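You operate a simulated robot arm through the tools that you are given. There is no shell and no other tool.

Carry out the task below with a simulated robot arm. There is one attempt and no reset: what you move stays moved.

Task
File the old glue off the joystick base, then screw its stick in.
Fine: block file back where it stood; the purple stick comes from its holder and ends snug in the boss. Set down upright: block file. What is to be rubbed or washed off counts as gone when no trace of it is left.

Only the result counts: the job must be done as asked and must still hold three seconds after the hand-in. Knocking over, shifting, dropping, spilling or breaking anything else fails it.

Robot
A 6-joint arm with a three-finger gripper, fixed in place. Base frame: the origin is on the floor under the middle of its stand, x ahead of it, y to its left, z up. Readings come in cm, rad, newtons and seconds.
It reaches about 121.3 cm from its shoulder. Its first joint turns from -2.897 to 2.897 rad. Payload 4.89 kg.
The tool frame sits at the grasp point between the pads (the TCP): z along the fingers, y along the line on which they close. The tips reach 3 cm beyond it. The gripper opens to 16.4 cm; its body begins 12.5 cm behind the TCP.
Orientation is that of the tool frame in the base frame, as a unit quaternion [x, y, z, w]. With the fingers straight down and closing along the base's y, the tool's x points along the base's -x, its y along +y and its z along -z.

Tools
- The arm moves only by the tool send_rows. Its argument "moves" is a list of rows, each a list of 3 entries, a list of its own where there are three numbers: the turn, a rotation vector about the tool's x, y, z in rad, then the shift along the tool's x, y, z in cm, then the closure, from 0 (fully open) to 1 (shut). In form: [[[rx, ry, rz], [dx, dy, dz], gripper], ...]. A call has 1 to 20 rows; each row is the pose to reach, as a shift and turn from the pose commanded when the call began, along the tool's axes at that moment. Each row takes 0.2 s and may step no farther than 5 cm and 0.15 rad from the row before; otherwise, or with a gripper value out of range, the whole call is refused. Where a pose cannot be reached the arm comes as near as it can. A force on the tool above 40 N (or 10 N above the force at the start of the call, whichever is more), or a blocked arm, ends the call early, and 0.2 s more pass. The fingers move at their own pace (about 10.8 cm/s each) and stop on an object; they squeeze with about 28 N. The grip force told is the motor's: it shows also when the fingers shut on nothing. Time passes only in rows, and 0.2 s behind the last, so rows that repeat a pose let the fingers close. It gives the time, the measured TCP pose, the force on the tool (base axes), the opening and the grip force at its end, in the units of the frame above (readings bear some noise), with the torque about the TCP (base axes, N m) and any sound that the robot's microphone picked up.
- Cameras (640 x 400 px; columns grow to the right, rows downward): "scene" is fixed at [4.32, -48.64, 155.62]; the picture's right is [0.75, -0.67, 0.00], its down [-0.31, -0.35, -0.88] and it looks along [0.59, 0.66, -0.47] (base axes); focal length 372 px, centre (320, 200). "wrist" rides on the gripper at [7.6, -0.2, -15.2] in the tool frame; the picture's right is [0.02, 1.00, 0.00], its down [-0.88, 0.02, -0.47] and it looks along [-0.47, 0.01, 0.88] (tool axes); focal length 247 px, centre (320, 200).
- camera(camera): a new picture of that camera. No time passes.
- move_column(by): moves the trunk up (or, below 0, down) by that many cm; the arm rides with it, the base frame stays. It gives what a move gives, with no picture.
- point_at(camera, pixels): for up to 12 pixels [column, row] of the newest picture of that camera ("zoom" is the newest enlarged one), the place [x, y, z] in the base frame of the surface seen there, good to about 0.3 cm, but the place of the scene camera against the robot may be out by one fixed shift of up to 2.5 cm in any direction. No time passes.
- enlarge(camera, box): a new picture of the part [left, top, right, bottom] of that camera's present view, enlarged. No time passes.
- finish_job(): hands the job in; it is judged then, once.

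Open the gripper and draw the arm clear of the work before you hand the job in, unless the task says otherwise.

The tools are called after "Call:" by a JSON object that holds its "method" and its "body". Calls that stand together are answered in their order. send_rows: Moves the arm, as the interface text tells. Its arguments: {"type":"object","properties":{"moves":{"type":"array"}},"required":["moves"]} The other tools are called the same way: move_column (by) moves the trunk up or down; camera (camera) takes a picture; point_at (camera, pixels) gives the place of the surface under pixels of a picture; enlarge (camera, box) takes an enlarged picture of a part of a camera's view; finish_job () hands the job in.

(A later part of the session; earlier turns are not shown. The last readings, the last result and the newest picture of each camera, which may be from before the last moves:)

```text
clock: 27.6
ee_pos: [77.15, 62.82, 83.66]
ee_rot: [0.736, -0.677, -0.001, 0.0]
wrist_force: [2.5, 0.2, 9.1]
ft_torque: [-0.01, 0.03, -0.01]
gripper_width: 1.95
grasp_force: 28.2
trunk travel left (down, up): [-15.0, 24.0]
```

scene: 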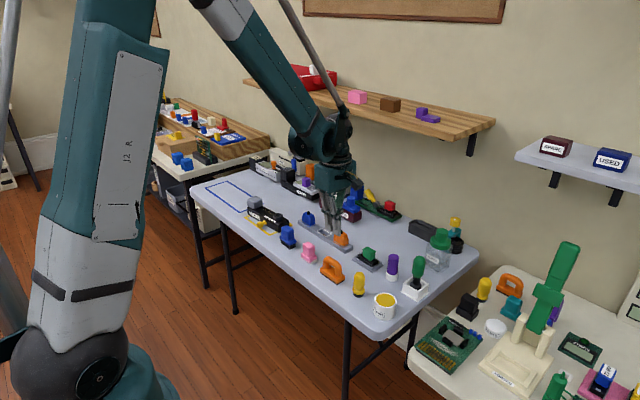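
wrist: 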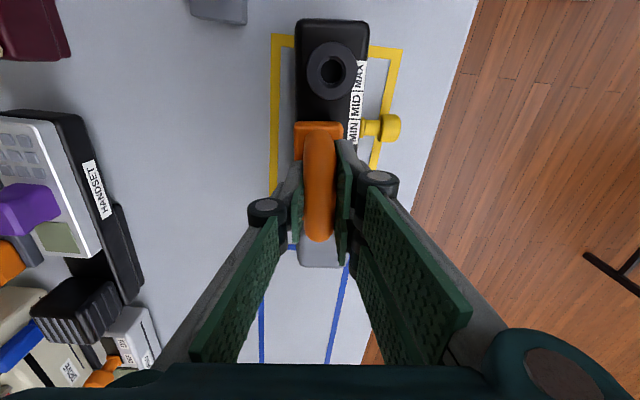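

Contact: about 9 N upward at z≈83.66. I make gentle strokes along the base's axis with this light pressure.

Call:
{"method": "send_rows", "body": {"moves": [[[0, 0, 0], [-0.3, -0.1, 0], 1], [[0, 0, 0], [-0.7, -0.2, 0], 1], [[0, 0, 0], [-0.3, -0.3, 0], 1], [[0, 0, 0], [0.1, -0.3, 0], 1], [[0, 0, 0], [0.5, -0.3, 0], 1], [[0, 0, 0], [0.8, -0.3, 0], 1], [[0, 0, 0], [0.4, -0.3, 0], 1], [[0, 0, 0], [0, -0.3, 0], 1], [[0, 0, 0], [-0.4, -0.3, 0], 1], [[0, 0, 0], [-0.7, -0.3, 0], 1], [[0, 0, 0], [-0.3, -0.3, 0], 1], [[0, 0, 0], [0, -0.3, 0], 1]]}}

Call:
{"method": "enlarge", "body": {"camera": "scene", "box": [230, 170, 310, 240]}}

Call:
{"method": "enlarge", "body": {"camera": "wrist", "box": [250, 10, 410, 150]}}

```text
clock: 30.2
ee_pos: [77.42, 62.83, 83.78]
ee_rot: [0.736, -0.677, 0.0, 0.0]
wrist_force: [0.1, 0.0, -0.1]
ft_torque: [0.07, 0.02, -0.01]
gripper_width: 1.94
grasp_force: 28.3
trunk travel left (down, up): [-15.0, 24.0]
```

```text
5.71 times, centred on (270, 205) of scene
```

zoom: 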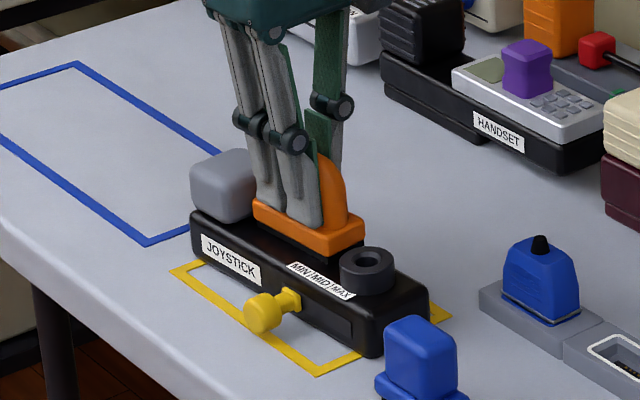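

```text
2.86 times, centred on (330, 80) of wrist
```

zoom: 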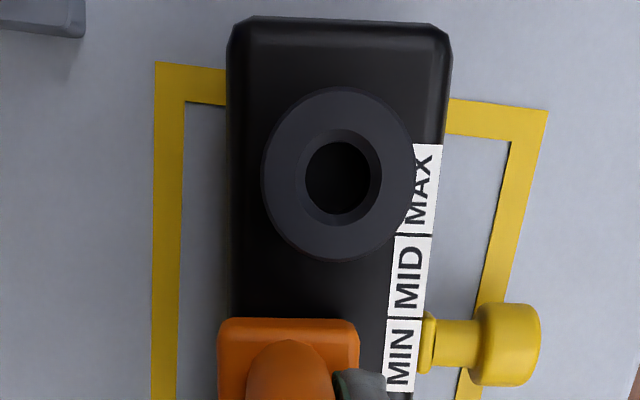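

The base has not moved, and the pressure fell to about the file's own weight. I press 0.1–0.15 cm more and continue with longer strokes, sweeping sideways too.

Call:
{"method": "send_rows", "body": {"moves": [[[0, 0, 0], [0, 0, 0.08], 1], [[0, 0, 0], [-0.4, 0, 0.12], 1], [[0, 0, 0], [-0.8, 0, 0.12], 1], [[0, 0, 0], [-0.4, 0, 0.12], 1], [[0, 0, 0], [0, 0, 0.12], 1], [[0, 0, 0], [0.4, 0, 0.12], 1], [[0, 0, 0], [0.8, 0, 0.12], 1], [[0, 0, 0], [0.8, 0.4, 0.12], 1], [[0, 0, 0], [0.4, 0.4, 0.12], 1], [[0, 0, 0], [0, 0.4, 0.14], 1], [[0, 0, 0], [-0.4, 0.4, 0.14], 1], [[0, 0, 0], [-0.8, 0.4, 0.14], 1], [[0, 0, 0], [-0.8, 0, 0.14], 1], [[0, 0, 0], [-0.8, -0.4, 0.14], 1], [[0, 0, 0], [-0.4, -0.4, 0.14], 1], [[0, 0, 0], [0, -0.4, 0.14], 1], [[0, 0, 0], [0.4, -0.4, 0.14], 1], [[0, 0, 0], [0.8, -0.4, 0.14], 1], [[0, 0, 0], [0.4, -0.2, 0.14], 1], [[0, 0, 0], [0, 0, 0.14], 1]]}}

Call:
{"method": "enlarge", "body": {"camera": "scene", "box": [230, 170, 310, 240]}}

```text
clock: 34.4
ee_pos: [77.31, 62.86, 83.6]
ee_rot: [0.736, -0.677, 0.001, 0.0]
wrist_force: [0.1, -0.6, -0.8]
ft_torque: [0.0, 0.01, -0.01]
gripper_width: 1.99
grasp_force: 28.5
trunk travel left (down, up): [-15.0, 24.0]
```

```text
5.71 times, centred on (270, 205) of scene
```

zoom: 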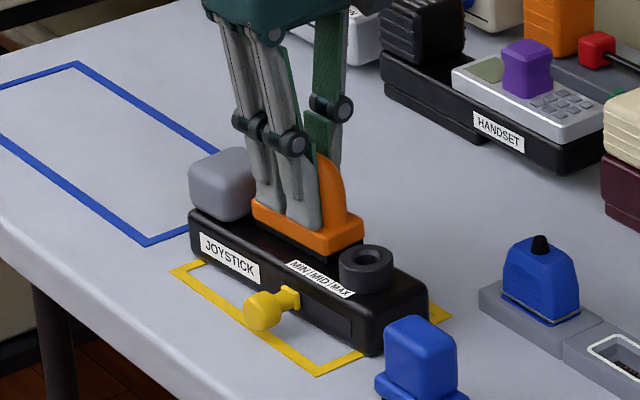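

Again the pressure relaxes as the file slides slightly in the grip. I raise the file to see how much glue is left.

Call:
{"method": "send_rows", "body": {"moves": [[[0, 0, 0], [0, 0, -0.3], 1], [[0, 0, 0], [0, 0, -1.0], 1], [[0, 0, 0], [0, 0, -2.0], 1], [[0, 0, 0], [0, 0, -3.5], 1], [[0, 0, 0], [0, 0, -5.0], 1], [[0, 0, 0], [0, 0, -6.0], 1], [[0, 0, 0], [0, 0, -6.0], 1]]}}

Call:
{"method": "enlarge", "body": {"camera": "scene", "box": [240, 170, 300, 240]}}

Call:
{"method": "enlarge", "body": {"camera": "wrist", "box": [250, 10, 410, 150]}}

```text
clock: 36.0
ee_pos: [77.37, 63.0, 89.64]
ee_rot: [0.736, -0.677, 0.0, 0.001]
wrist_force: [0.2, -0.5, -1.3]
ft_torque: [-0.01, 0.01, 0.02]
gripper_width: 1.98
grasp_force: 28.2
trunk travel left (down, up): [-15.0, 24.0]
```

```text
5.71 times, centred on (270, 205) of scene
```

zoom: 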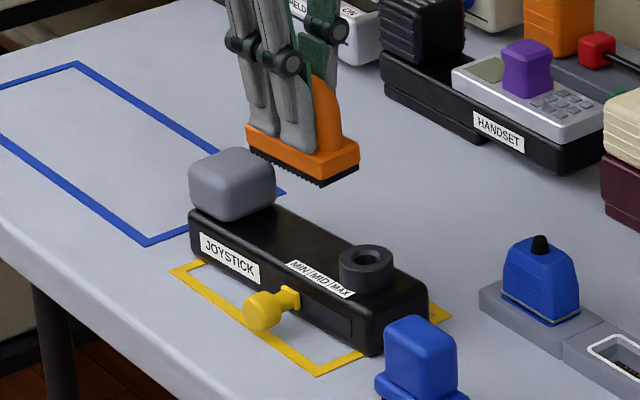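

```text
2.86 times, centred on (330, 80) of wrist
```

zoom: 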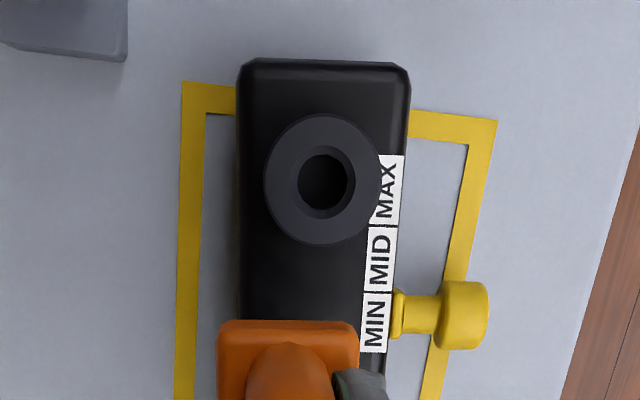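

The scene view shows no yellow traces now. I zoom harder on the top face between the grey block and the boss to be sure.

Call:
{"method": "enlarge", "body": {"camera": "scene", "box": [255, 195, 285, 222]}}

Call:
{"method": "enlarge", "body": {"camera": "scene", "box": [262, 198, 276, 214]}}

```text
14.81 times, centred on (270, 208) of scene
```

zoom: 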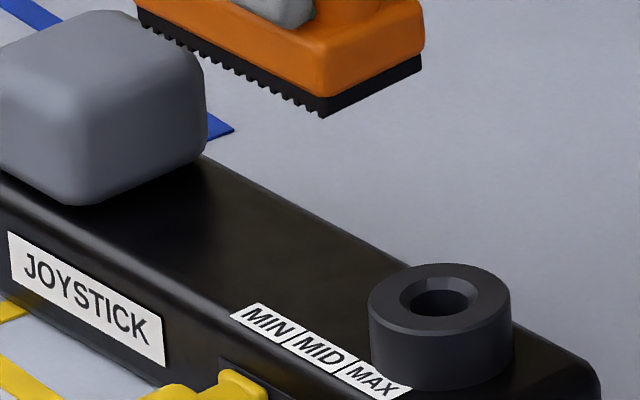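

```text
16.00 times, centred on (269, 206) of scene
```

zoom: 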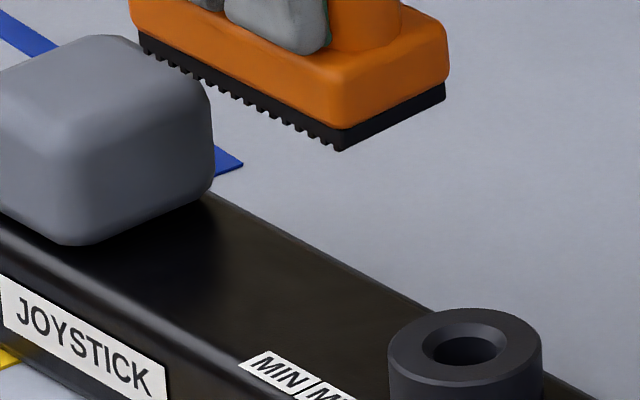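

There may be a faint brown tint left where the glue was. I slide the hand 10 cm further along +y at this height to look straight down at the face with the wrist camera.

Call:
{"method": "send_rows", "body": {"moves": [[[0, 0, 0], [-1, 0, -0.5], 1], [[0, 0, 0], [-3, 0, -1], 1], [[0, 0, 0], [-5.5, 0, -1.5], 1], [[0, 0, 0], [-8, 0, -2], 1], [[0, 0, 0], [-9.5, 0, -2], 1], [[0, 0, 0], [-10, 0, -2], 1], [[0, 0, 0], [-10, 0, -2], 1]]}}

Call:
{"method": "camera", "body": {"camera": "wrist"}}

Call:
{"method": "enlarge", "body": {"camera": "wrist", "box": [280, 0, 380, 100]}}

Call:
{"method": "enlarge", "body": {"camera": "scene", "box": [255, 195, 285, 222]}}

```text
clock: 37.6
ee_pos: [76.57, 72.95, 91.38]
ee_rot: [0.736, -0.677, 0.0, 0.0]
wrist_force: [0.1, 0.0, -2.3]
ft_torque: [-0.03, 0.01, 0.03]
gripper_width: 1.98
grasp_force: 28.2
trunk travel left (down, up): [-15.0, 24.0]
```

```text
taken
```

wrist: 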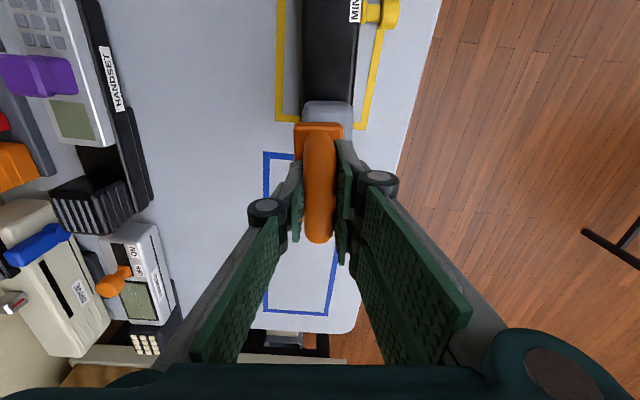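

```text
4.00 times, centred on (330, 50) of wrist
```

zoom: 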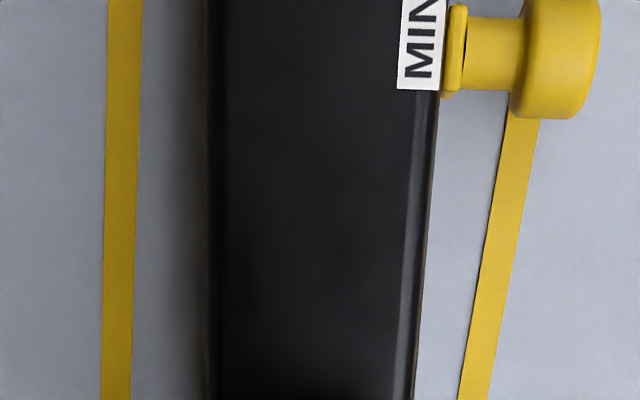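

```text
14.81 times, centred on (270, 208) of scene
```

zoom: 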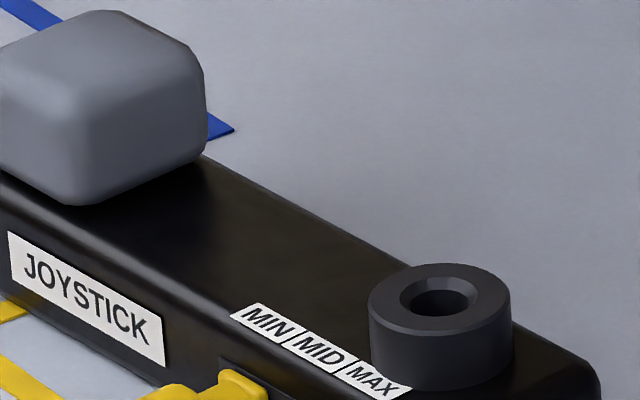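

From above the face looks uniformly black from the MIN label to the grey block. I zoom tighter on both halves for any leftover specks.

Call:
{"method": "enlarge", "body": {"camera": "wrist", "box": [295, 0, 365, 50]}}

Call:
{"method": "enlarge", "body": {"camera": "wrist", "box": [295, 50, 365, 105]}}

Call:
{"method": "point_at", "body": {"camera": "wrist", "pixels": [[330, 5], [330, 50], [330, 98], [306, 50], [355, 50], [330, 105]]}}

```text
8.00 times, centred on (330, 25) of wrist
```

zoom: 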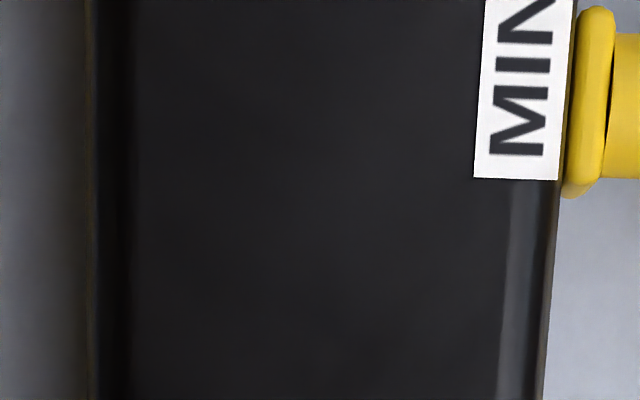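

```text
7.27 times, centred on (330, 78) of wrist
```

zoom: 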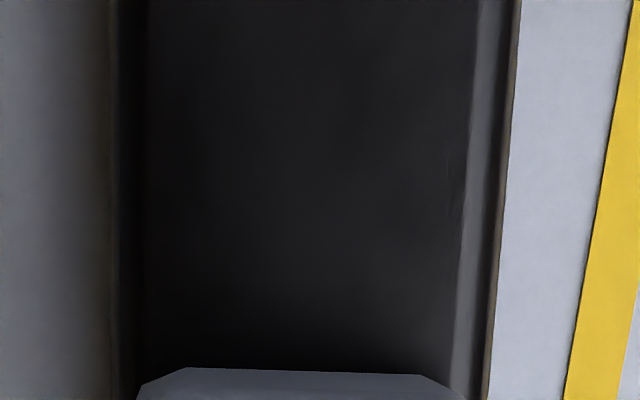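

```text
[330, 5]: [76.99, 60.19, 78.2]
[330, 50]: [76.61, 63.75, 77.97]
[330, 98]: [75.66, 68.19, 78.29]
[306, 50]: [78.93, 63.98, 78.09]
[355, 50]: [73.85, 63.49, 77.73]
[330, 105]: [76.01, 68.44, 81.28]
```

No trace of glue remains on the face (y 59.8–68 all black). I carry the file back over its old spot, undoing the yaw on the way.

Call:
{"method": "send_rows", "body": {"moves": [[[0, 0, 0.002], [1, 0.17, 0], 1], [[0, 0, 0.005], [3.2, 0.53, 0], 1], [[0, 0, 0.01], [6.6, 1.1, 0], 1], [[0, 0, 0.015], [10, 1.67, 0], 1], [[0, 0, 0.02], [13.4, 2.24, 0], 1], [[0, 0, 0.025], [16.8, 2.8, 0], 1], [[0, 0, 0.03], [20.2, 3.37, 0], 1], [[0, 0, 0.035], [23.6, 3.94, 0], 1], [[0, 0, 0.04], [27, 4.51, 0], 1], [[0, 0, 0.045], [30.4, 5.08, 0], 1], [[0, 0, 0.05], [33.8, 5.64, 0], 1], [[0, 0, 0.056], [37.2, 6.21, 0], 1], [[0, 0, 0.062], [40.6, 6.78, 0], 1], [[0, 0, 0.068], [44, 7.35, 0], 1], [[0, 0, 0.074], [47.2, 7.88, 0], 1], [[0, 0, 0.08], [50, 8.35, 0], 1], [[0, 0, 0.083], [52, 8.68, 0], 1], [[0, 0, 0.085], [53.43, 8.92, 0], 1], [[0, 0, 0.085], [53.43, 8.92, 0], 1]]}}

Call:
{"method": "camera", "body": {"camera": "wrist"}}

Call:
{"method": "enlarge", "body": {"camera": "scene", "box": [290, 160, 390, 300]}}

```text
clock: 41.6
ee_pos: [72.14, 18.85, 91.51]
ee_rot: [0.707, -0.707, 0.0, 0.0]
wrist_force: [1.0, 1.1, -1.7]
ft_torque: [-0.03, -0.01, 0.02]
gripper_width: 1.96
grasp_force: 28.2
trunk travel left (down, up): [-15.0, 24.0]
```

```text
taken
```

wrist: 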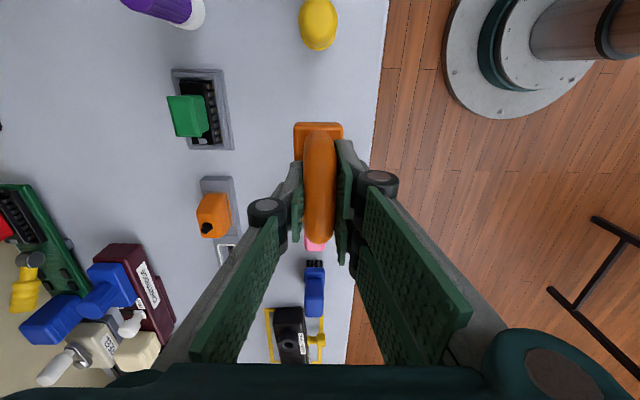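

```text
2.86 times, centred on (340, 230) of scene
```

zoom: 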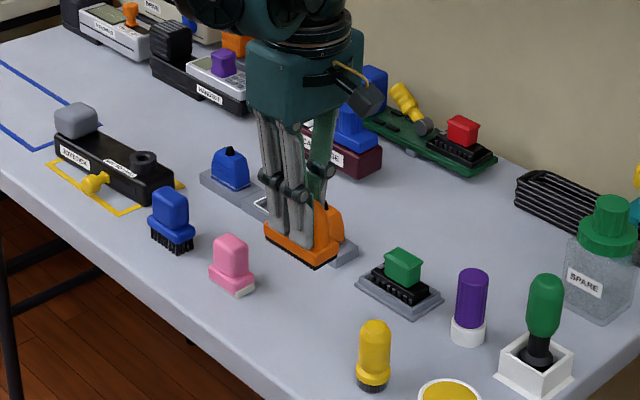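

The file is back over its spot with the same placement in the grip. I lower it to just above the table.

Call:
{"method": "send_rows", "body": {"moves": [[[0, 0, 0], [0, 0, 0.8], 1], [[0, 0, 0], [0, 0, 2.3], 1], [[0, 0, 0], [0, 0, 4.3], 1], [[0, 0, 0], [0, 0, 6.3], 1], [[0, 0, 0], [0, 0, 8.3], 1], [[0, 0, 0], [0, 0, 9.8], 1], [[0, 0, 0], [0, 0, 10.8], 1], [[0, 0, 0], [0, 0, 11.2], 1], [[0, 0, 0], [0, 0, 11.4], 1], [[0, 0, 0], [0, 0, 11.4], 1]]}}

Call:
{"method": "send_rows", "body": {"moves": [[[0, 0, 0], [0, 0, 0.1], 1], [[0, 0, 0], [0, 0, 0.2], 1]]}}

Call:
{"method": "send_rows", "body": {"moves": [[[0, 0, 0], [0, 0, 0.1], 1], [[0, 0, 0], [0, 0, 0.1], 1]]}}

Call:
{"method": "enlarge", "body": {"camera": "scene", "box": [305, 240, 365, 300]}}

```text
clock: 43.8
ee_pos: [72.3, 19.03, 79.99]
ee_rot: [-0.707, 0.708, 0.0, 0.0]
wrist_force: [-0.7, -0.3, -1.6]
ft_torque: [-0.03, 0.01, 0.0]
gripper_width: 1.96
grasp_force: 27.5
trunk travel left (down, up): [-15.0, 24.0]
```

```text
clock: 44.4
ee_pos: [72.15, 19.0, 79.9]
ee_rot: [-0.707, 0.707, -0.001, -0.001]
wrist_force: [-0.5, 0.2, -1.5]
ft_torque: [0.01, 0.0, 0.01]
gripper_width: 1.98
grasp_force: 27.9
trunk travel left (down, up): [-15.0, 24.0]
```

```text
clock: 45.0
ee_pos: [72.19, 18.88, 79.86]
ee_rot: [-0.707, 0.707, 0.0, 0.0]
wrist_force: [0.5, -0.7, -1.8]
ft_torque: [-0.01, 0.04, 0.0]
gripper_width: 1.95
grasp_force: 27.2
trunk travel left (down, up): [-15.0, 24.0]
```

```text
6.67 times, centred on (335, 270) of scene
```

zoom: 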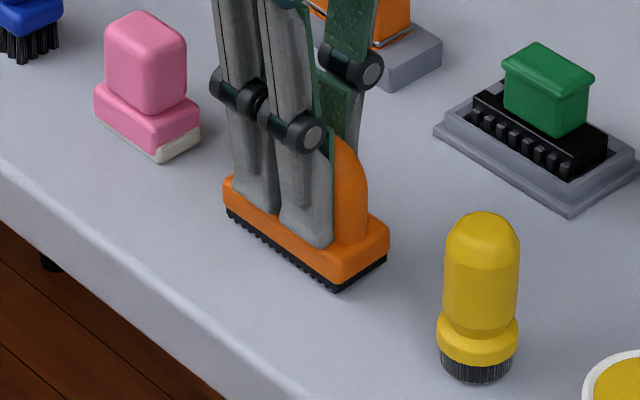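

Still hanging (z force −1.8 N); I continue down in 0.1 cm steps until the table takes the weight.

Call:
{"method": "send_rows", "body": {"moves": [[[0, 0, 0], [0, 0, 0.1], 1], [[0, 0, 0], [0, 0, 0.1], 1]]}}

Call:
{"method": "send_rows", "body": {"moves": [[[0, 0, 0], [0, 0, 0.1], 1], [[0, 0, 0], [0, 0, 0.1], 1]]}}

```text
clock: 45.6
ee_pos: [72.09, 18.87, 79.82]
ee_rot: [0.707, -0.707, -0.001, 0.0]
wrist_force: [0.5, -0.4, -1.9]
ft_torque: [-0.01, -0.02, -0.01]
gripper_width: 1.96
grasp_force: 28.0
trunk travel left (down, up): [-15.0, 24.0]
```

```text
clock: 46.2
ee_pos: [72.18, 18.92, 79.75]
ee_rot: [-0.707, 0.708, 0.0, 0.0]
wrist_force: [1.0, -0.1, -2.3]
ft_torque: [0.02, -0.02, 0.02]
gripper_width: 1.97
grasp_force: 27.7
trunk travel left (down, up): [-15.0, 24.0]
```

Call:
{"method": "send_rows", "body": {"moves": [[[0, 0, 0], [0, 0, 0.1], 1], [[0, 0, 0], [0, 0, 0.1], 1]]}}

Call:
{"method": "send_rows", "body": {"moves": [[[0, 0, 0], [0, 0, 0.06], 1], [[0, 0, 0], [0, 0, 0.06], 1]]}}

Call:
{"method": "enlarge", "body": {"camera": "scene", "box": [305, 240, 365, 300]}}

```text
clock: 46.8
ee_pos: [72.27, 18.98, 79.57]
ee_rot: [-0.707, 0.707, 0.0, 0.001]
wrist_force: [-0.5, 0.5, -2.1]
ft_torque: [-0.04, 0.01, -0.02]
gripper_width: 1.97
grasp_force: 27.7
trunk travel left (down, up): [-15.0, 24.0]
```

```text
clock: 47.4
ee_pos: [72.15, 18.84, 79.5]
ee_rot: [-0.707, 0.707, 0.0, 0.0]
wrist_force: [2.1, 3.2, 9.3]
ft_torque: [0.08, 0.04, -0.05]
gripper_width: 1.98
grasp_force: 28.0
trunk travel left (down, up): [-15.0, 24.0]
```

```text
6.67 times, centred on (335, 270) of scene
```

zoom: 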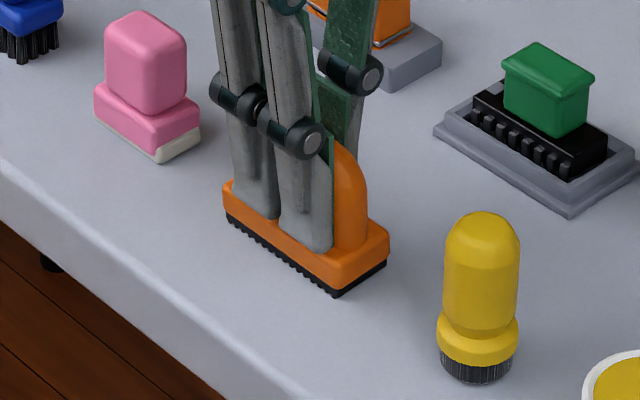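

The table now carries the file (9.3 N upward) and its image matches the original placement. I ease off slightly and open the fingers slowly.

Call:
{"method": "send_rows", "body": {"moves": [[[0, 0, 0], [0, 0, -0.04], 1], [[0, 0, 0], [0, 0, -0.04], 0.85], [[0, 0, 0], [0, 0, -0.04], 0.7], [[0, 0, 0], [0, 0, -0.04], 0.6], [[0, 0, 0], [0, 0, -0.04], 0.55], [[0, 0, 0], [0, 0, -0.04], 0.55]]}}

Call:
{"method": "send_rows", "body": {"moves": [[[0, 0, 0], [0, 0, -1.5], 0.55], [[0, 0, 0], [0, 0, -4], 0.55], [[0, 0, 0], [0, 0, -7], 0.55], [[0, 0, 0], [0, 0, -10], 0.55], [[0, 0, 0], [0, 0, -13], 0.55], [[0, 0, 0], [0, 0, -16], 0.55], [[0, 0, 0], [0, 0, -16], 0.55]]}}

Call:
{"method": "camera", "body": {"camera": "wrist"}}

Call:
{"method": "enlarge", "body": {"camera": "scene", "box": [305, 230, 405, 310]}}

```text
clock: 48.8
ee_pos: [72.12, 18.86, 79.53]
ee_rot: [0.707, -0.707, 0.001, 0.0]
wrist_force: [0.5, -0.1, 0.4]
ft_torque: [-0.03, -0.01, 0.01]
gripper_width: 7.36
grasp_force: 0.1
trunk travel left (down, up): [-15.0, 24.0]
```

```text
clock: 50.4
ee_pos: [72.05, 19.01, 95.54]
ee_rot: [0.708, -0.707, 0.0, 0.0]
wrist_force: [-0.4, -0.6, -0.7]
ft_torque: [-0.01, -0.03, -0.01]
gripper_width: 7.36
grasp_force: 0.0
trunk travel left (down, up): [-15.0, 24.0]
```

```text
taken
```

wrist: 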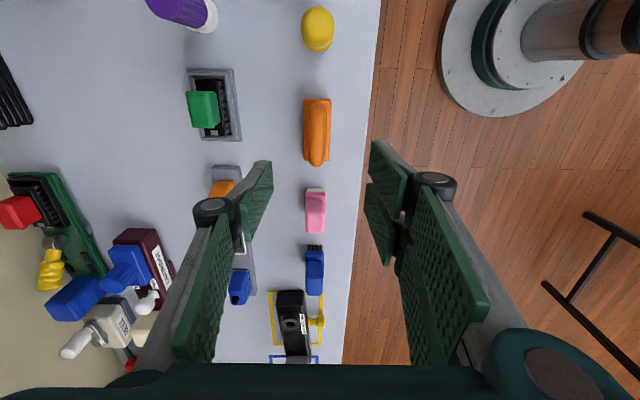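

```text
5.00 times, centred on (355, 270) of scene
```

zoom: 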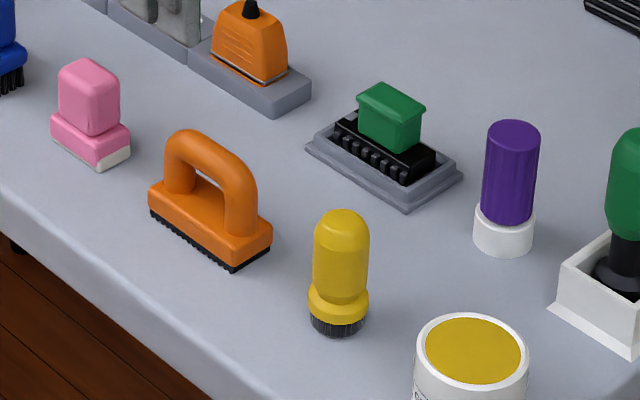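

The file stands back on its spot, wrist (316, 132), upright. Next I move above the purple stick at about (86, 6.2), staying high.

Call:
{"method": "send_rows", "body": {"moves": [[[0, 0, 0], [2.2, -2.3, -0.3], 0.55], [[0, 0, 0], [4.5, -4.8, -0.6], 0.55], [[0, 0, 0], [6.8, -7.3, -0.9], 0.55], [[0, 0, 0], [9.0, -9.8, -1.2], 0.55], [[0, 0, 0], [11.2, -12.2, -1.5], 0.55], [[0, 0, 0], [12.8, -13.9, -1.5], 0.55], [[0, 0, 0], [12.8, -13.9, -1.5], 0.55]]}}

Call:
{"method": "camera", "body": {"camera": "wrist"}}

Call:
{"method": "enlarge", "body": {"camera": "wrist", "box": [260, 70, 380, 190]}}

```text
clock: 52.0
ee_pos: [85.98, 6.02, 96.96]
ee_rot: [-0.707, 0.707, 0.0, 0.001]
wrist_force: [0.3, 0.2, 0.0]
ft_torque: [0.05, 0.0, -0.01]
gripper_width: 7.39
grasp_force: 0.0
trunk travel left (down, up): [-15.0, 24.0]
```

```text
taken
```

wrist: 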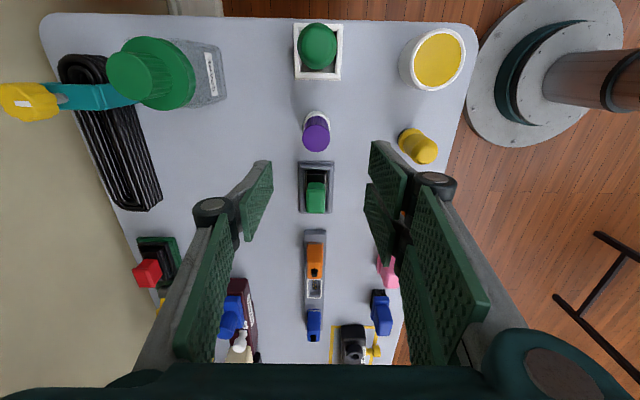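

```text
3.33 times, centred on (320, 130) of wrist
```

zoom: 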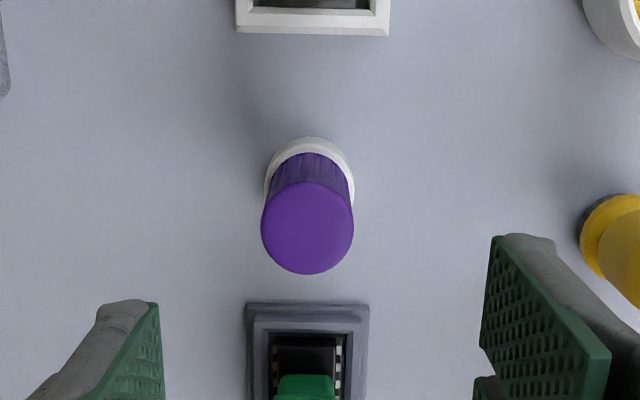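

The stick's top is at wrist (316, 138), nearly centred. I measure its top disc and the white collar.

Call:
{"method": "point_at", "body": {"camera": "zoom", "pixels": [[307, 227], [264, 227], [350, 227], [307, 186], [307, 270], [307, 150], [307, 140], [270, 190], [345, 190], [250, 310], [320, 20], [307, 165]]}}

Call:
{"method": "point_at", "body": {"camera": "wrist", "pixels": [[317, 45], [317, 30], [317, 60], [317, 77], [301, 165], [333, 165], [210, 70], [160, 70]]}}

```text
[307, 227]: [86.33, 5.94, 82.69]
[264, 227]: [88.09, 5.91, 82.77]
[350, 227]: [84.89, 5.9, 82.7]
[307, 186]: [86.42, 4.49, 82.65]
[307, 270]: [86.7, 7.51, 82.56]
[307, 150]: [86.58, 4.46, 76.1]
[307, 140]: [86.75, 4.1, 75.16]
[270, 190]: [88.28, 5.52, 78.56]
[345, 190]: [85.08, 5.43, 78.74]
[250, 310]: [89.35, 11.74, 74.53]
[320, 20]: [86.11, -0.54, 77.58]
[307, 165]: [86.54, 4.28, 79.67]
```

```text
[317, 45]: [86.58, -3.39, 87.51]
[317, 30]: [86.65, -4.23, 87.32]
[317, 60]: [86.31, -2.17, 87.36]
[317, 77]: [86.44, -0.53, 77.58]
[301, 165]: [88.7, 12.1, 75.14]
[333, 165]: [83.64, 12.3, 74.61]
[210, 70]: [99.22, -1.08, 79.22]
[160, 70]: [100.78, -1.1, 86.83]
```

The stick is centred at (86.5, 6.0), about 3.1 cm thick, top z≈82.65, collar top ≈76.3. Before grasping, I test in free air how far the wrist can turn backward, since screwing will need a long turn.

Call:
{"method": "send_rows", "body": {"moves": [[[0, 0, -0.14], [0, 0, -1], 0.55], [[0, 0, -0.28], [0, 0, -2], 0.55], [[0, 0, -0.42], [0, 0, -2], 0.55], [[0, 0, -0.56], [0, 0, -2], 0.55], [[0, 0, -0.7], [0, 0, -2], 0.55], [[0, 0, -0.84], [0, 0, -2], 0.55], [[0, 0, -0.98], [0, 0, -2], 0.55], [[0, 0, -1.12], [0, 0, -2], 0.55], [[0, 0, -1.26], [0, 0, -2], 0.55], [[0, 0, -1.4], [0, 0, -2], 0.55], [[0, 0, -1.5708], [0, 0, -2], 0.55]]}}

```text
refused: row 11 steps farther than a row can; nothing moved
```

The last step was a bit over 0.15 rad; I resend with smaller steps.

Call:
{"method": "send_rows", "body": {"moves": [[[0, 0, -0.14], [0, 0, -1], 0.55], [[0, 0, -0.28], [0, 0, -2], 0.55], [[0, 0, -0.42], [0, 0, -2], 0.55], [[0, 0, -0.56], [0, 0, -2], 0.55], [[0, 0, -0.7], [0, 0, -2], 0.55], [[0, 0, -0.84], [0, 0, -2], 0.55], [[0, 0, -0.98], [0, 0, -2], 0.55], [[0, 0, -1.12], [0, 0, -2], 0.55], [[0, 0, -1.26], [0, 0, -2], 0.55], [[0, 0, -1.4], [0, 0, -2], 0.55], [[0, 0, -1.5], [0, 0, -2], 0.55], [[0, 0, -1.5], [0, 0, -2], 0.55]]}}

```text
clock: 54.6
ee_pos: [86.0, 6.01, 98.97]
ee_rot: [0.999, -0.036, 0.0, 0.0]
wrist_force: [-1.0, -0.6, -0.6]
ft_torque: [-0.02, 0.02, -0.01]
gripper_width: 7.41
grasp_force: 0.0
trunk travel left (down, up): [-15.0, 24.0]
```

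The wrist reached about 176° yaw without trouble. I test a further 1.5 rad.

Call:
{"method": "send_rows", "body": {"moves": [[[0, 0, -0.14], [0, 0, 0], 0.55], [[0, 0, -0.28], [0, 0, 0], 0.55], [[0, 0, -0.42], [0, 0, 0], 0.55], [[0, 0, -0.56], [0, 0, 0], 0.55], [[0, 0, -0.7], [0, 0, 0], 0.55], [[0, 0, -0.84], [0, 0, 0], 0.55], [[0, 0, -0.98], [0, 0, 0], 0.55], [[0, 0, -1.12], [0, 0, 0], 0.55], [[0, 0, -1.26], [0, 0, 0], 0.55], [[0, 0, -1.4], [0, 0, 0], 0.55], [[0, 0, -1.5], [0, 0, 0], 0.55], [[0, 0, -1.5], [0, 0, 0], 0.55]]}}

```text
clock: 57.2
ee_pos: [85.92, 7.71, 99.0]
ee_rot: [1.0, -0.017, 0.001, 0.005]
wrist_force: [0.0, 0.9, -0.8]
ft_torque: [-0.01, -0.02, 0.02]
gripper_width: 7.38
grasp_force: 0.1
out of reach, approached as far as the arm can: row 1, 2, 3, 4, 5, 6, 7, 8, 9, 10, 11, 12
trunk travel left (down, up): [-15.0, 24.0]
```

The wrist limit here is about 178° yaw. I send one small turn back to see from which commanded pose it counts.

Call:
{"method": "send_rows", "body": {"moves": [[[0, 0, 0.14], [0, 0, 0], 0.55], [[0, 0, 0.14], [0, 0, 0], 0.55]]}}

```text
clock: 57.8
ee_pos: [86.01, 7.75, 99.0]
ee_rot: [0.996, -0.088, 0.002, 0.005]
wrist_force: [-0.1, -0.6, 0.4]
ft_torque: [-0.02, -0.01, 0.03]
gripper_width: 7.4
grasp_force: 0.0
trunk travel left (down, up): [-15.0, 24.0]
```

The command counts from the reached pose, good. I remove the slight 0.6° tilt, centre over the stick at (86.5, 6.0) and narrow the fingers to about 5 cm.

Call:
{"method": "send_rows", "body": {"moves": [[[0.005, -0.0025, 0], [0.4, 0.8, 0], 0.7], [[0.0096, -0.0049, 0], [0.825, 1.61, 0], 0.7], [[0.0096, -0.0049, 0], [0.825, 1.61, 0], 0.7], [[0.0096, -0.0049, 0], [0.825, 1.61, 0], 0.7]]}}

Call:
{"method": "camera", "body": {"camera": "wrist"}}

Call:
{"method": "enlarge", "body": {"camera": "wrist", "box": [260, 70, 380, 190]}}

Call:
{"method": "camera", "body": {"camera": "scene"}}

```text
clock: 58.8
ee_pos: [86.69, 5.94, 99.03]
ee_rot: [0.996, -0.087, 0.0, 0.0]
wrist_force: [-0.5, 0.1, -0.3]
ft_torque: [0.01, 0.01, -0.01]
gripper_width: 4.9
grasp_force: 0.1
trunk travel left (down, up): [-15.0, 24.0]
```

```text
taken
```

wrist: 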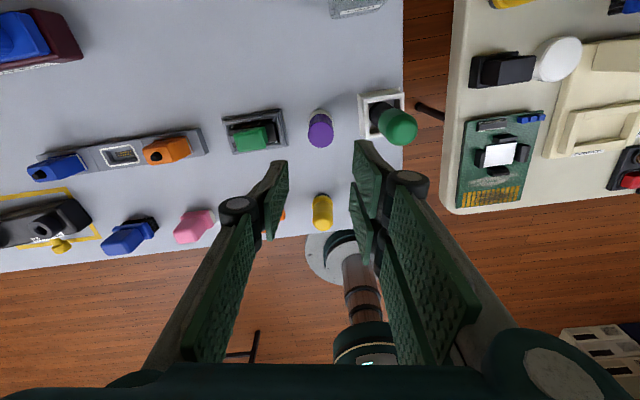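

```text
3.33 times, centred on (320, 130) of wrist
```

zoom: 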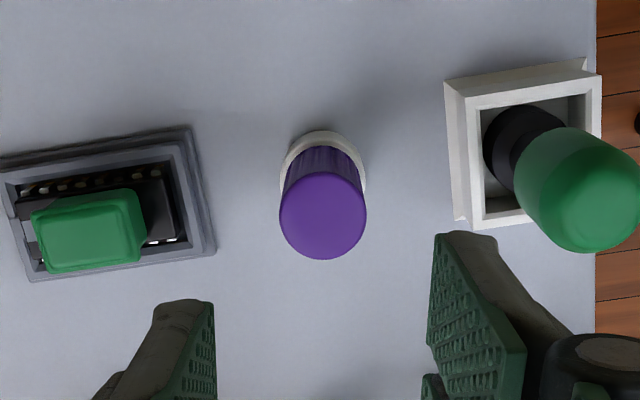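

```text
taken
```

scene: 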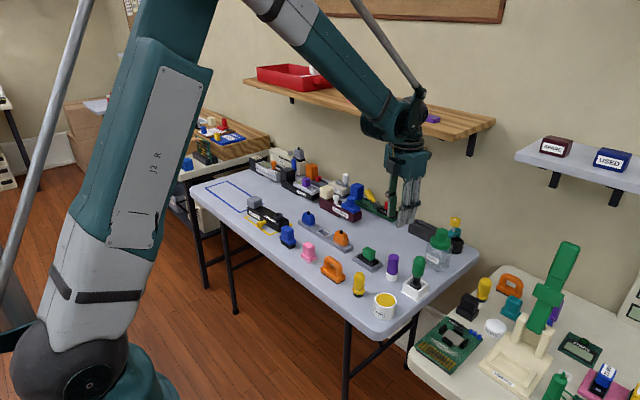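

The stick's disc is at wrist (321, 134.5), close to the tool axis. I double-check its centre with points all around the rim from this second viewpoint.

Call:
{"method": "point_at", "body": {"camera": "zoom", "pixels": [[323, 215], [283, 215], [363, 215], [323, 175], [323, 255], [295, 187], [351, 187], [295, 243], [351, 243], [310, 215], [336, 215], [323, 230]]}}

```text
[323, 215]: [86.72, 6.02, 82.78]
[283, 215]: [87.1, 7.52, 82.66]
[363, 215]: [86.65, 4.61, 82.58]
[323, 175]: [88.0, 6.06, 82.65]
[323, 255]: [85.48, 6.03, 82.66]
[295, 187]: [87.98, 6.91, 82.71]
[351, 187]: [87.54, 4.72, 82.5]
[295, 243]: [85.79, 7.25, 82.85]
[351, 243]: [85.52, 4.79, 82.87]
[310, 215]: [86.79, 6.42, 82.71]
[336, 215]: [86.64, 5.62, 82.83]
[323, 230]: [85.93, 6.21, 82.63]
```

Averaging both views the stick centre is about (86.6, 6.0). I descend around it in steps, first to TCP z≈84.

Call:
{"method": "send_rows", "body": {"moves": [[[0, 0, 0], [0.1, 0, 3], 0.7], [[0, 0, 0], [0.1, 0, 6.5], 0.7], [[0, 0, 0], [0.1, 0, 10], 0.7], [[0, 0, 0], [0.1, 0, 12.5], 0.7], [[0, 0, 0], [0.1, 0, 14], 0.7], [[0, 0, 0], [0.1, 0, 15], 0.7], [[0, 0, 0], [0.1, 0, 15], 0.7]]}}

Call:
{"method": "camera", "body": {"camera": "wrist"}}

Call:
{"method": "enlarge", "body": {"camera": "wrist", "box": [240, 90, 400, 250]}}

Call:
{"method": "enlarge", "body": {"camera": "scene", "box": [350, 210, 450, 310]}}

```text
clock: 60.4
ee_pos: [86.54, 5.95, 83.98]
ee_rot: [0.996, -0.087, -0.002, 0.0]
wrist_force: [-0.4, 0.2, -0.2]
ft_torque: [-0.02, 0.01, 0.0]
gripper_width: 4.93
grasp_force: 0.0
trunk travel left (down, up): [-15.0, 24.0]
```

```text
taken
```

wrist: 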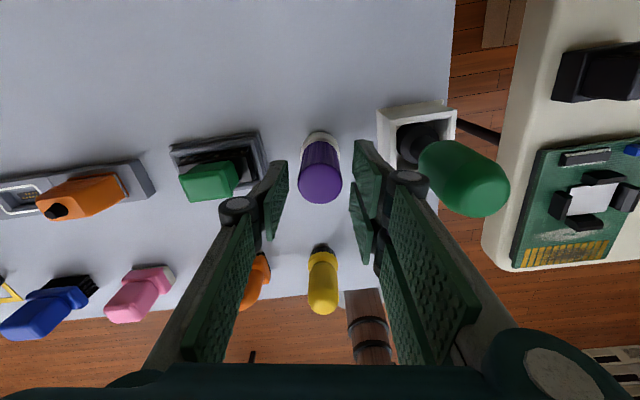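

```text
2.50 times, centred on (320, 170) of wrist
```

zoom: 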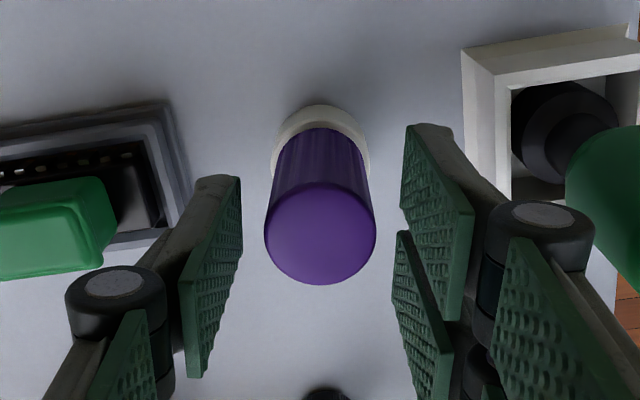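

```text
4.00 times, centred on (400, 260) of scene
```

zoom: 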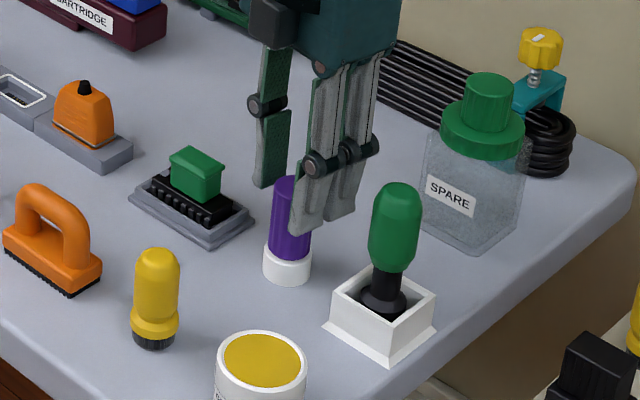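

The stick is centred between the pads (disc at zoom (320, 234)). I descend the last 4 cm so the tips stop just above the white collar.

Call:
{"method": "send_rows", "body": {"moves": [[[0, 0, 0], [0.06, 0, 1.5], 0.7], [[0, 0, 0], [0.06, 0, 3], 0.7], [[0, 0, 0], [0.06, 0, 3.8], 0.7], [[0, 0, 0], [0.06, 0, 3.8], 0.7]]}}

Call:
{"method": "enlarge", "body": {"camera": "scene", "box": [365, 235, 425, 295]}}

Call:
{"method": "enlarge", "body": {"camera": "wrist", "box": [240, 110, 400, 270]}}

```text
clock: 61.4
ee_pos: [86.73, 5.97, 80.22]
ee_rot: [0.996, -0.087, 0.0, 0.0]
wrist_force: [-0.6, -0.1, 1.0]
ft_torque: [0.01, 0.02, 0.04]
gripper_width: 4.93
grasp_force: 0.0
trunk travel left (down, up): [-15.0, 24.0]
```

```text
6.67 times, centred on (395, 265) of scene
```

zoom: 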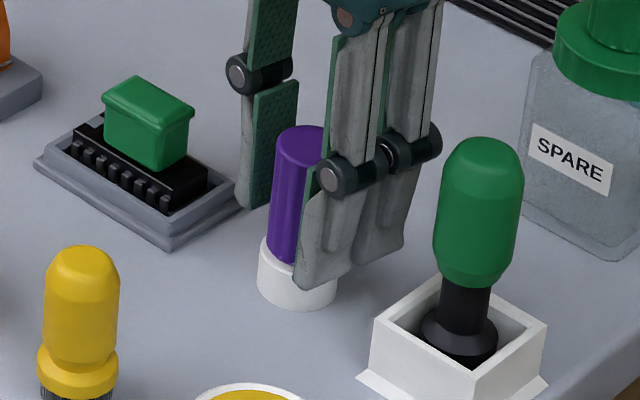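

```text
2.50 times, centred on (320, 190) of wrist
```

zoom: 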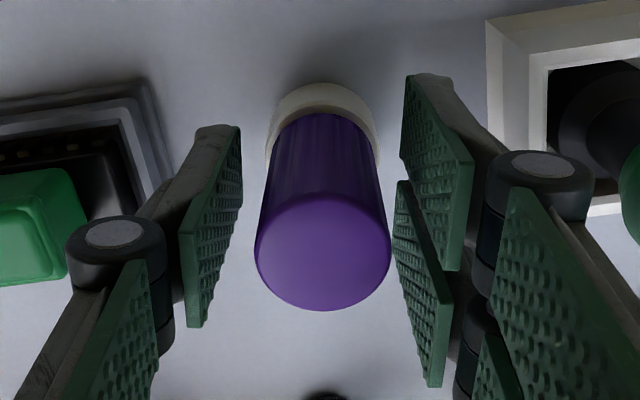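

The pads flank the stick evenly, tips above the collar. I close gently.

Call:
{"method": "send_rows", "body": {"moves": [[[0, 0, 0], [0, 0, 0], 0.75], [[0, 0, 0], [0, 0, 0], 0.8], [[0, 0, 0], [0, 0, 0], 0.85], [[0, 0, 0], [0, 0, 0], 1], [[0, 0, 0], [0, 0, 0], 1], [[0, 0, 0], [0, 0, 0], 1]]}}

Call:
{"method": "enlarge", "body": {"camera": "wrist", "box": [240, 110, 400, 270]}}

Call:
{"method": "enlarge", "body": {"camera": "scene", "box": [365, 235, 425, 295]}}

```text
clock: 62.8
ee_pos: [86.63, 6.01, 80.28]
ee_rot: [0.996, -0.087, -0.001, 0.0]
wrist_force: [0.6, -0.6, 0.7]
ft_torque: [-0.01, -0.01, 0.03]
gripper_width: 3.18
grasp_force: 27.9
trunk travel left (down, up): [-15.0, 24.0]
```

```text
2.50 times, centred on (320, 190) of wrist
```

zoom: 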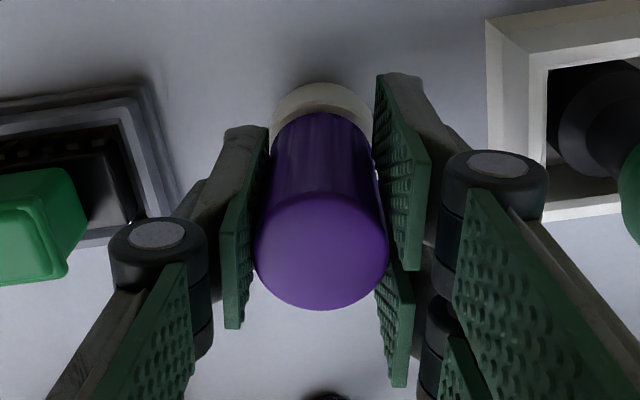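

```text
6.67 times, centred on (395, 265) of scene
```

zoom: 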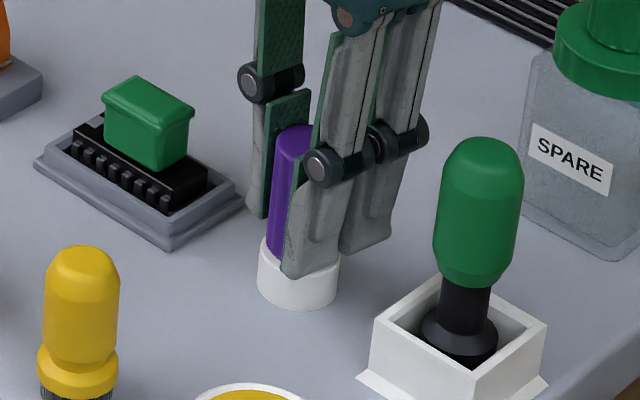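

Gripped at 3.18 cm with 28 N. I lift very gently to draw the stick out of the collar.

Call:
{"method": "send_rows", "body": {"moves": [[[0, 0, 0], [0, 0, -0.1], 1], [[0, 0, 0], [0, 0, -0.25], 1], [[0, 0, 0], [0, 0, -0.45], 1], [[0, 0, 0], [0, 0, -0.7], 1], [[0, 0, 0], [0, 0, -1.0], 1], [[0, 0, 0], [0, 0, -1.0], 1]]}}

Call:
{"method": "enlarge", "body": {"camera": "scene", "box": [365, 235, 425, 295]}}

```text
clock: 64.2
ee_pos: [86.76, 5.96, 81.37]
ee_rot: [0.996, -0.087, -0.001, 0.0]
wrist_force: [-0.2, -0.8, -0.9]
ft_torque: [0.0, -0.03, -0.02]
gripper_width: 3.17
grasp_force: 27.6
trunk travel left (down, up): [-15.0, 24.0]
```

```text
6.67 times, centred on (395, 265) of scene
```

zoom: 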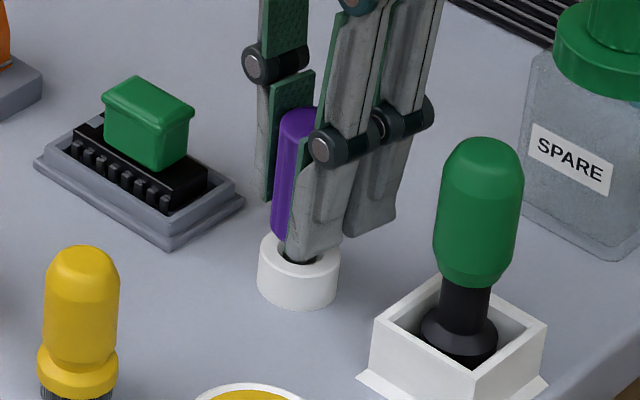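

The stick comes out and the collar stays put. I continue lifting slowly.

Call:
{"method": "send_rows", "body": {"moves": [[[0, 0, 0], [0, 0, -0.3], 1], [[0, 0, 0], [0, 0, -0.8], 1], [[0, 0, 0], [0, 0, -1.5], 1], [[0, 0, 0], [0, 0, -2.4], 1], [[0, 0, 0], [0, 0, -3.5], 1], [[0, 0, 0], [0, 0, -4.7], 1], [[0, 0, 0], [0, 0, -5.9], 1], [[0, 0, 0], [0, 0, -7.1], 1], [[0, 0, 0], [0, 0, -8.3], 1], [[0, 0, 0], [0, 0, -9.5], 1], [[0, 0, 0], [0, 0, -10.7], 1], [[0, 0, 0], [0, 0, -11.9], 1], [[0, 0, 0], [0, 0, -12.8], 1], [[0, 0, 0], [0, 0, -13.3], 1], [[0, 0, 0], [0, 0, -13.5], 1], [[0, 0, 0], [0, 0, -13.5], 1]]}}

Call:
{"method": "enlarge", "body": {"camera": "scene", "box": [350, 170, 450, 290]}}

Call:
{"method": "camera", "body": {"camera": "wrist"}}

```text
clock: 67.6
ee_pos: [86.89, 5.98, 94.78]
ee_rot: [0.996, -0.087, -0.002, -0.001]
wrist_force: [-0.5, 0.3, -0.1]
ft_torque: [-0.02, -0.01, 0.04]
gripper_width: 3.17
grasp_force: 28.0
trunk travel left (down, up): [-15.0, 24.0]
```

```text
3.33 times, centred on (400, 230) of scene
```

zoom: 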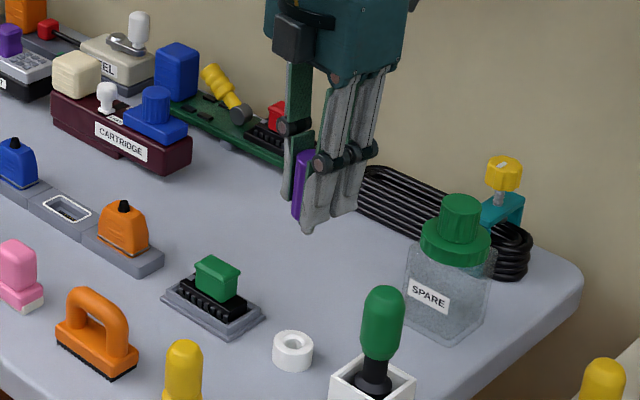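

```text
taken
```

wrist: 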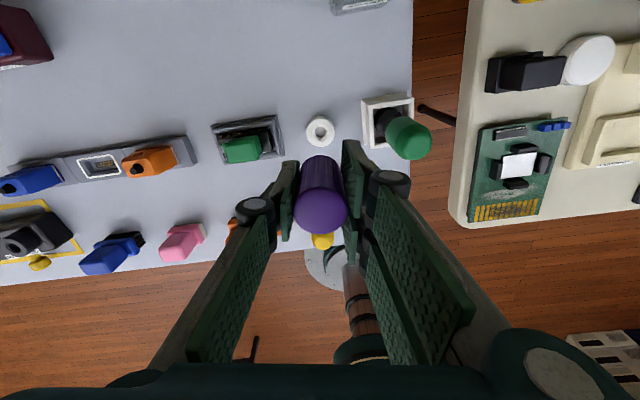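

The white collar stays at wrist (320, 131). I zoom to see the stub under the stick.

Call:
{"method": "enlarge", "body": {"camera": "scene", "box": [428, 205, 468, 250]}}

Call:
{"method": "enlarge", "body": {"camera": "scene", "box": [425, 200, 475, 245]}}

Call:
{"method": "enlarge", "body": {"camera": "wrist", "box": [250, 110, 390, 250]}}

```text
8.89 times, centred on (448, 228) of scene
```

zoom: 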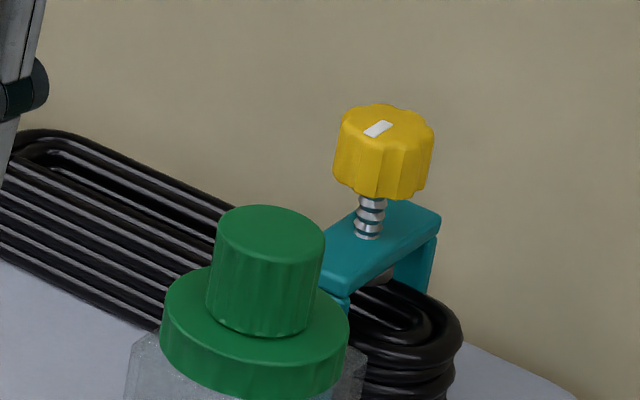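

```text
8.89 times, centred on (450, 222) of scene
```

zoom: 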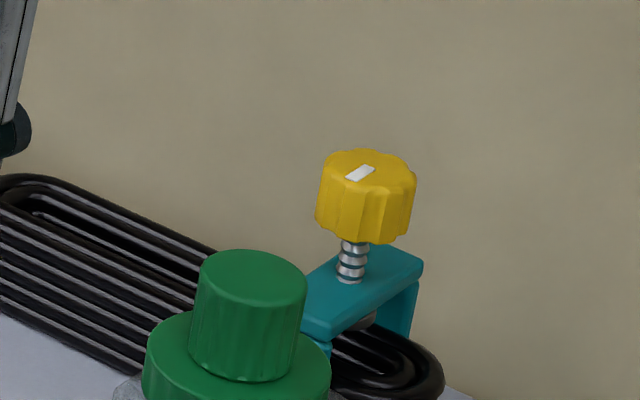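

```text
2.86 times, centred on (320, 180) of wrist
```

zoom: 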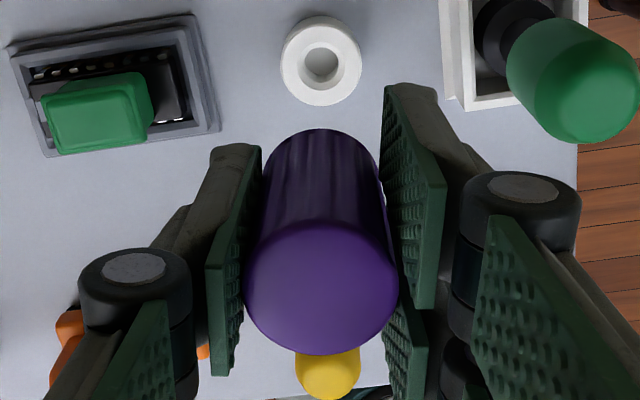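

The stick's lower end is near scene (394, 236); I zoom there.

Call:
{"method": "enlarge", "body": {"camera": "scene", "box": [375, 205, 415, 250]}}

Call:
{"method": "enlarge", "body": {"camera": "scene", "box": [370, 260, 410, 290]}}

```text
8.89 times, centred on (395, 228) of scene
```

zoom: 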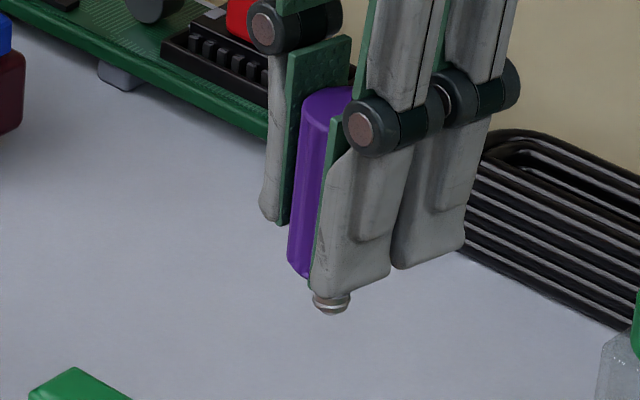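

```text
13.33 times, centred on (390, 275) of scene
```

zoom: 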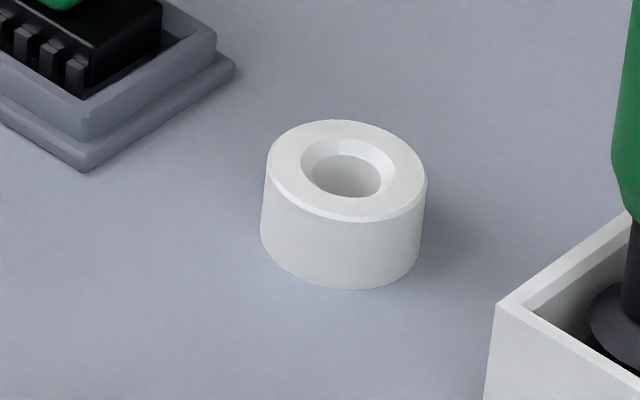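

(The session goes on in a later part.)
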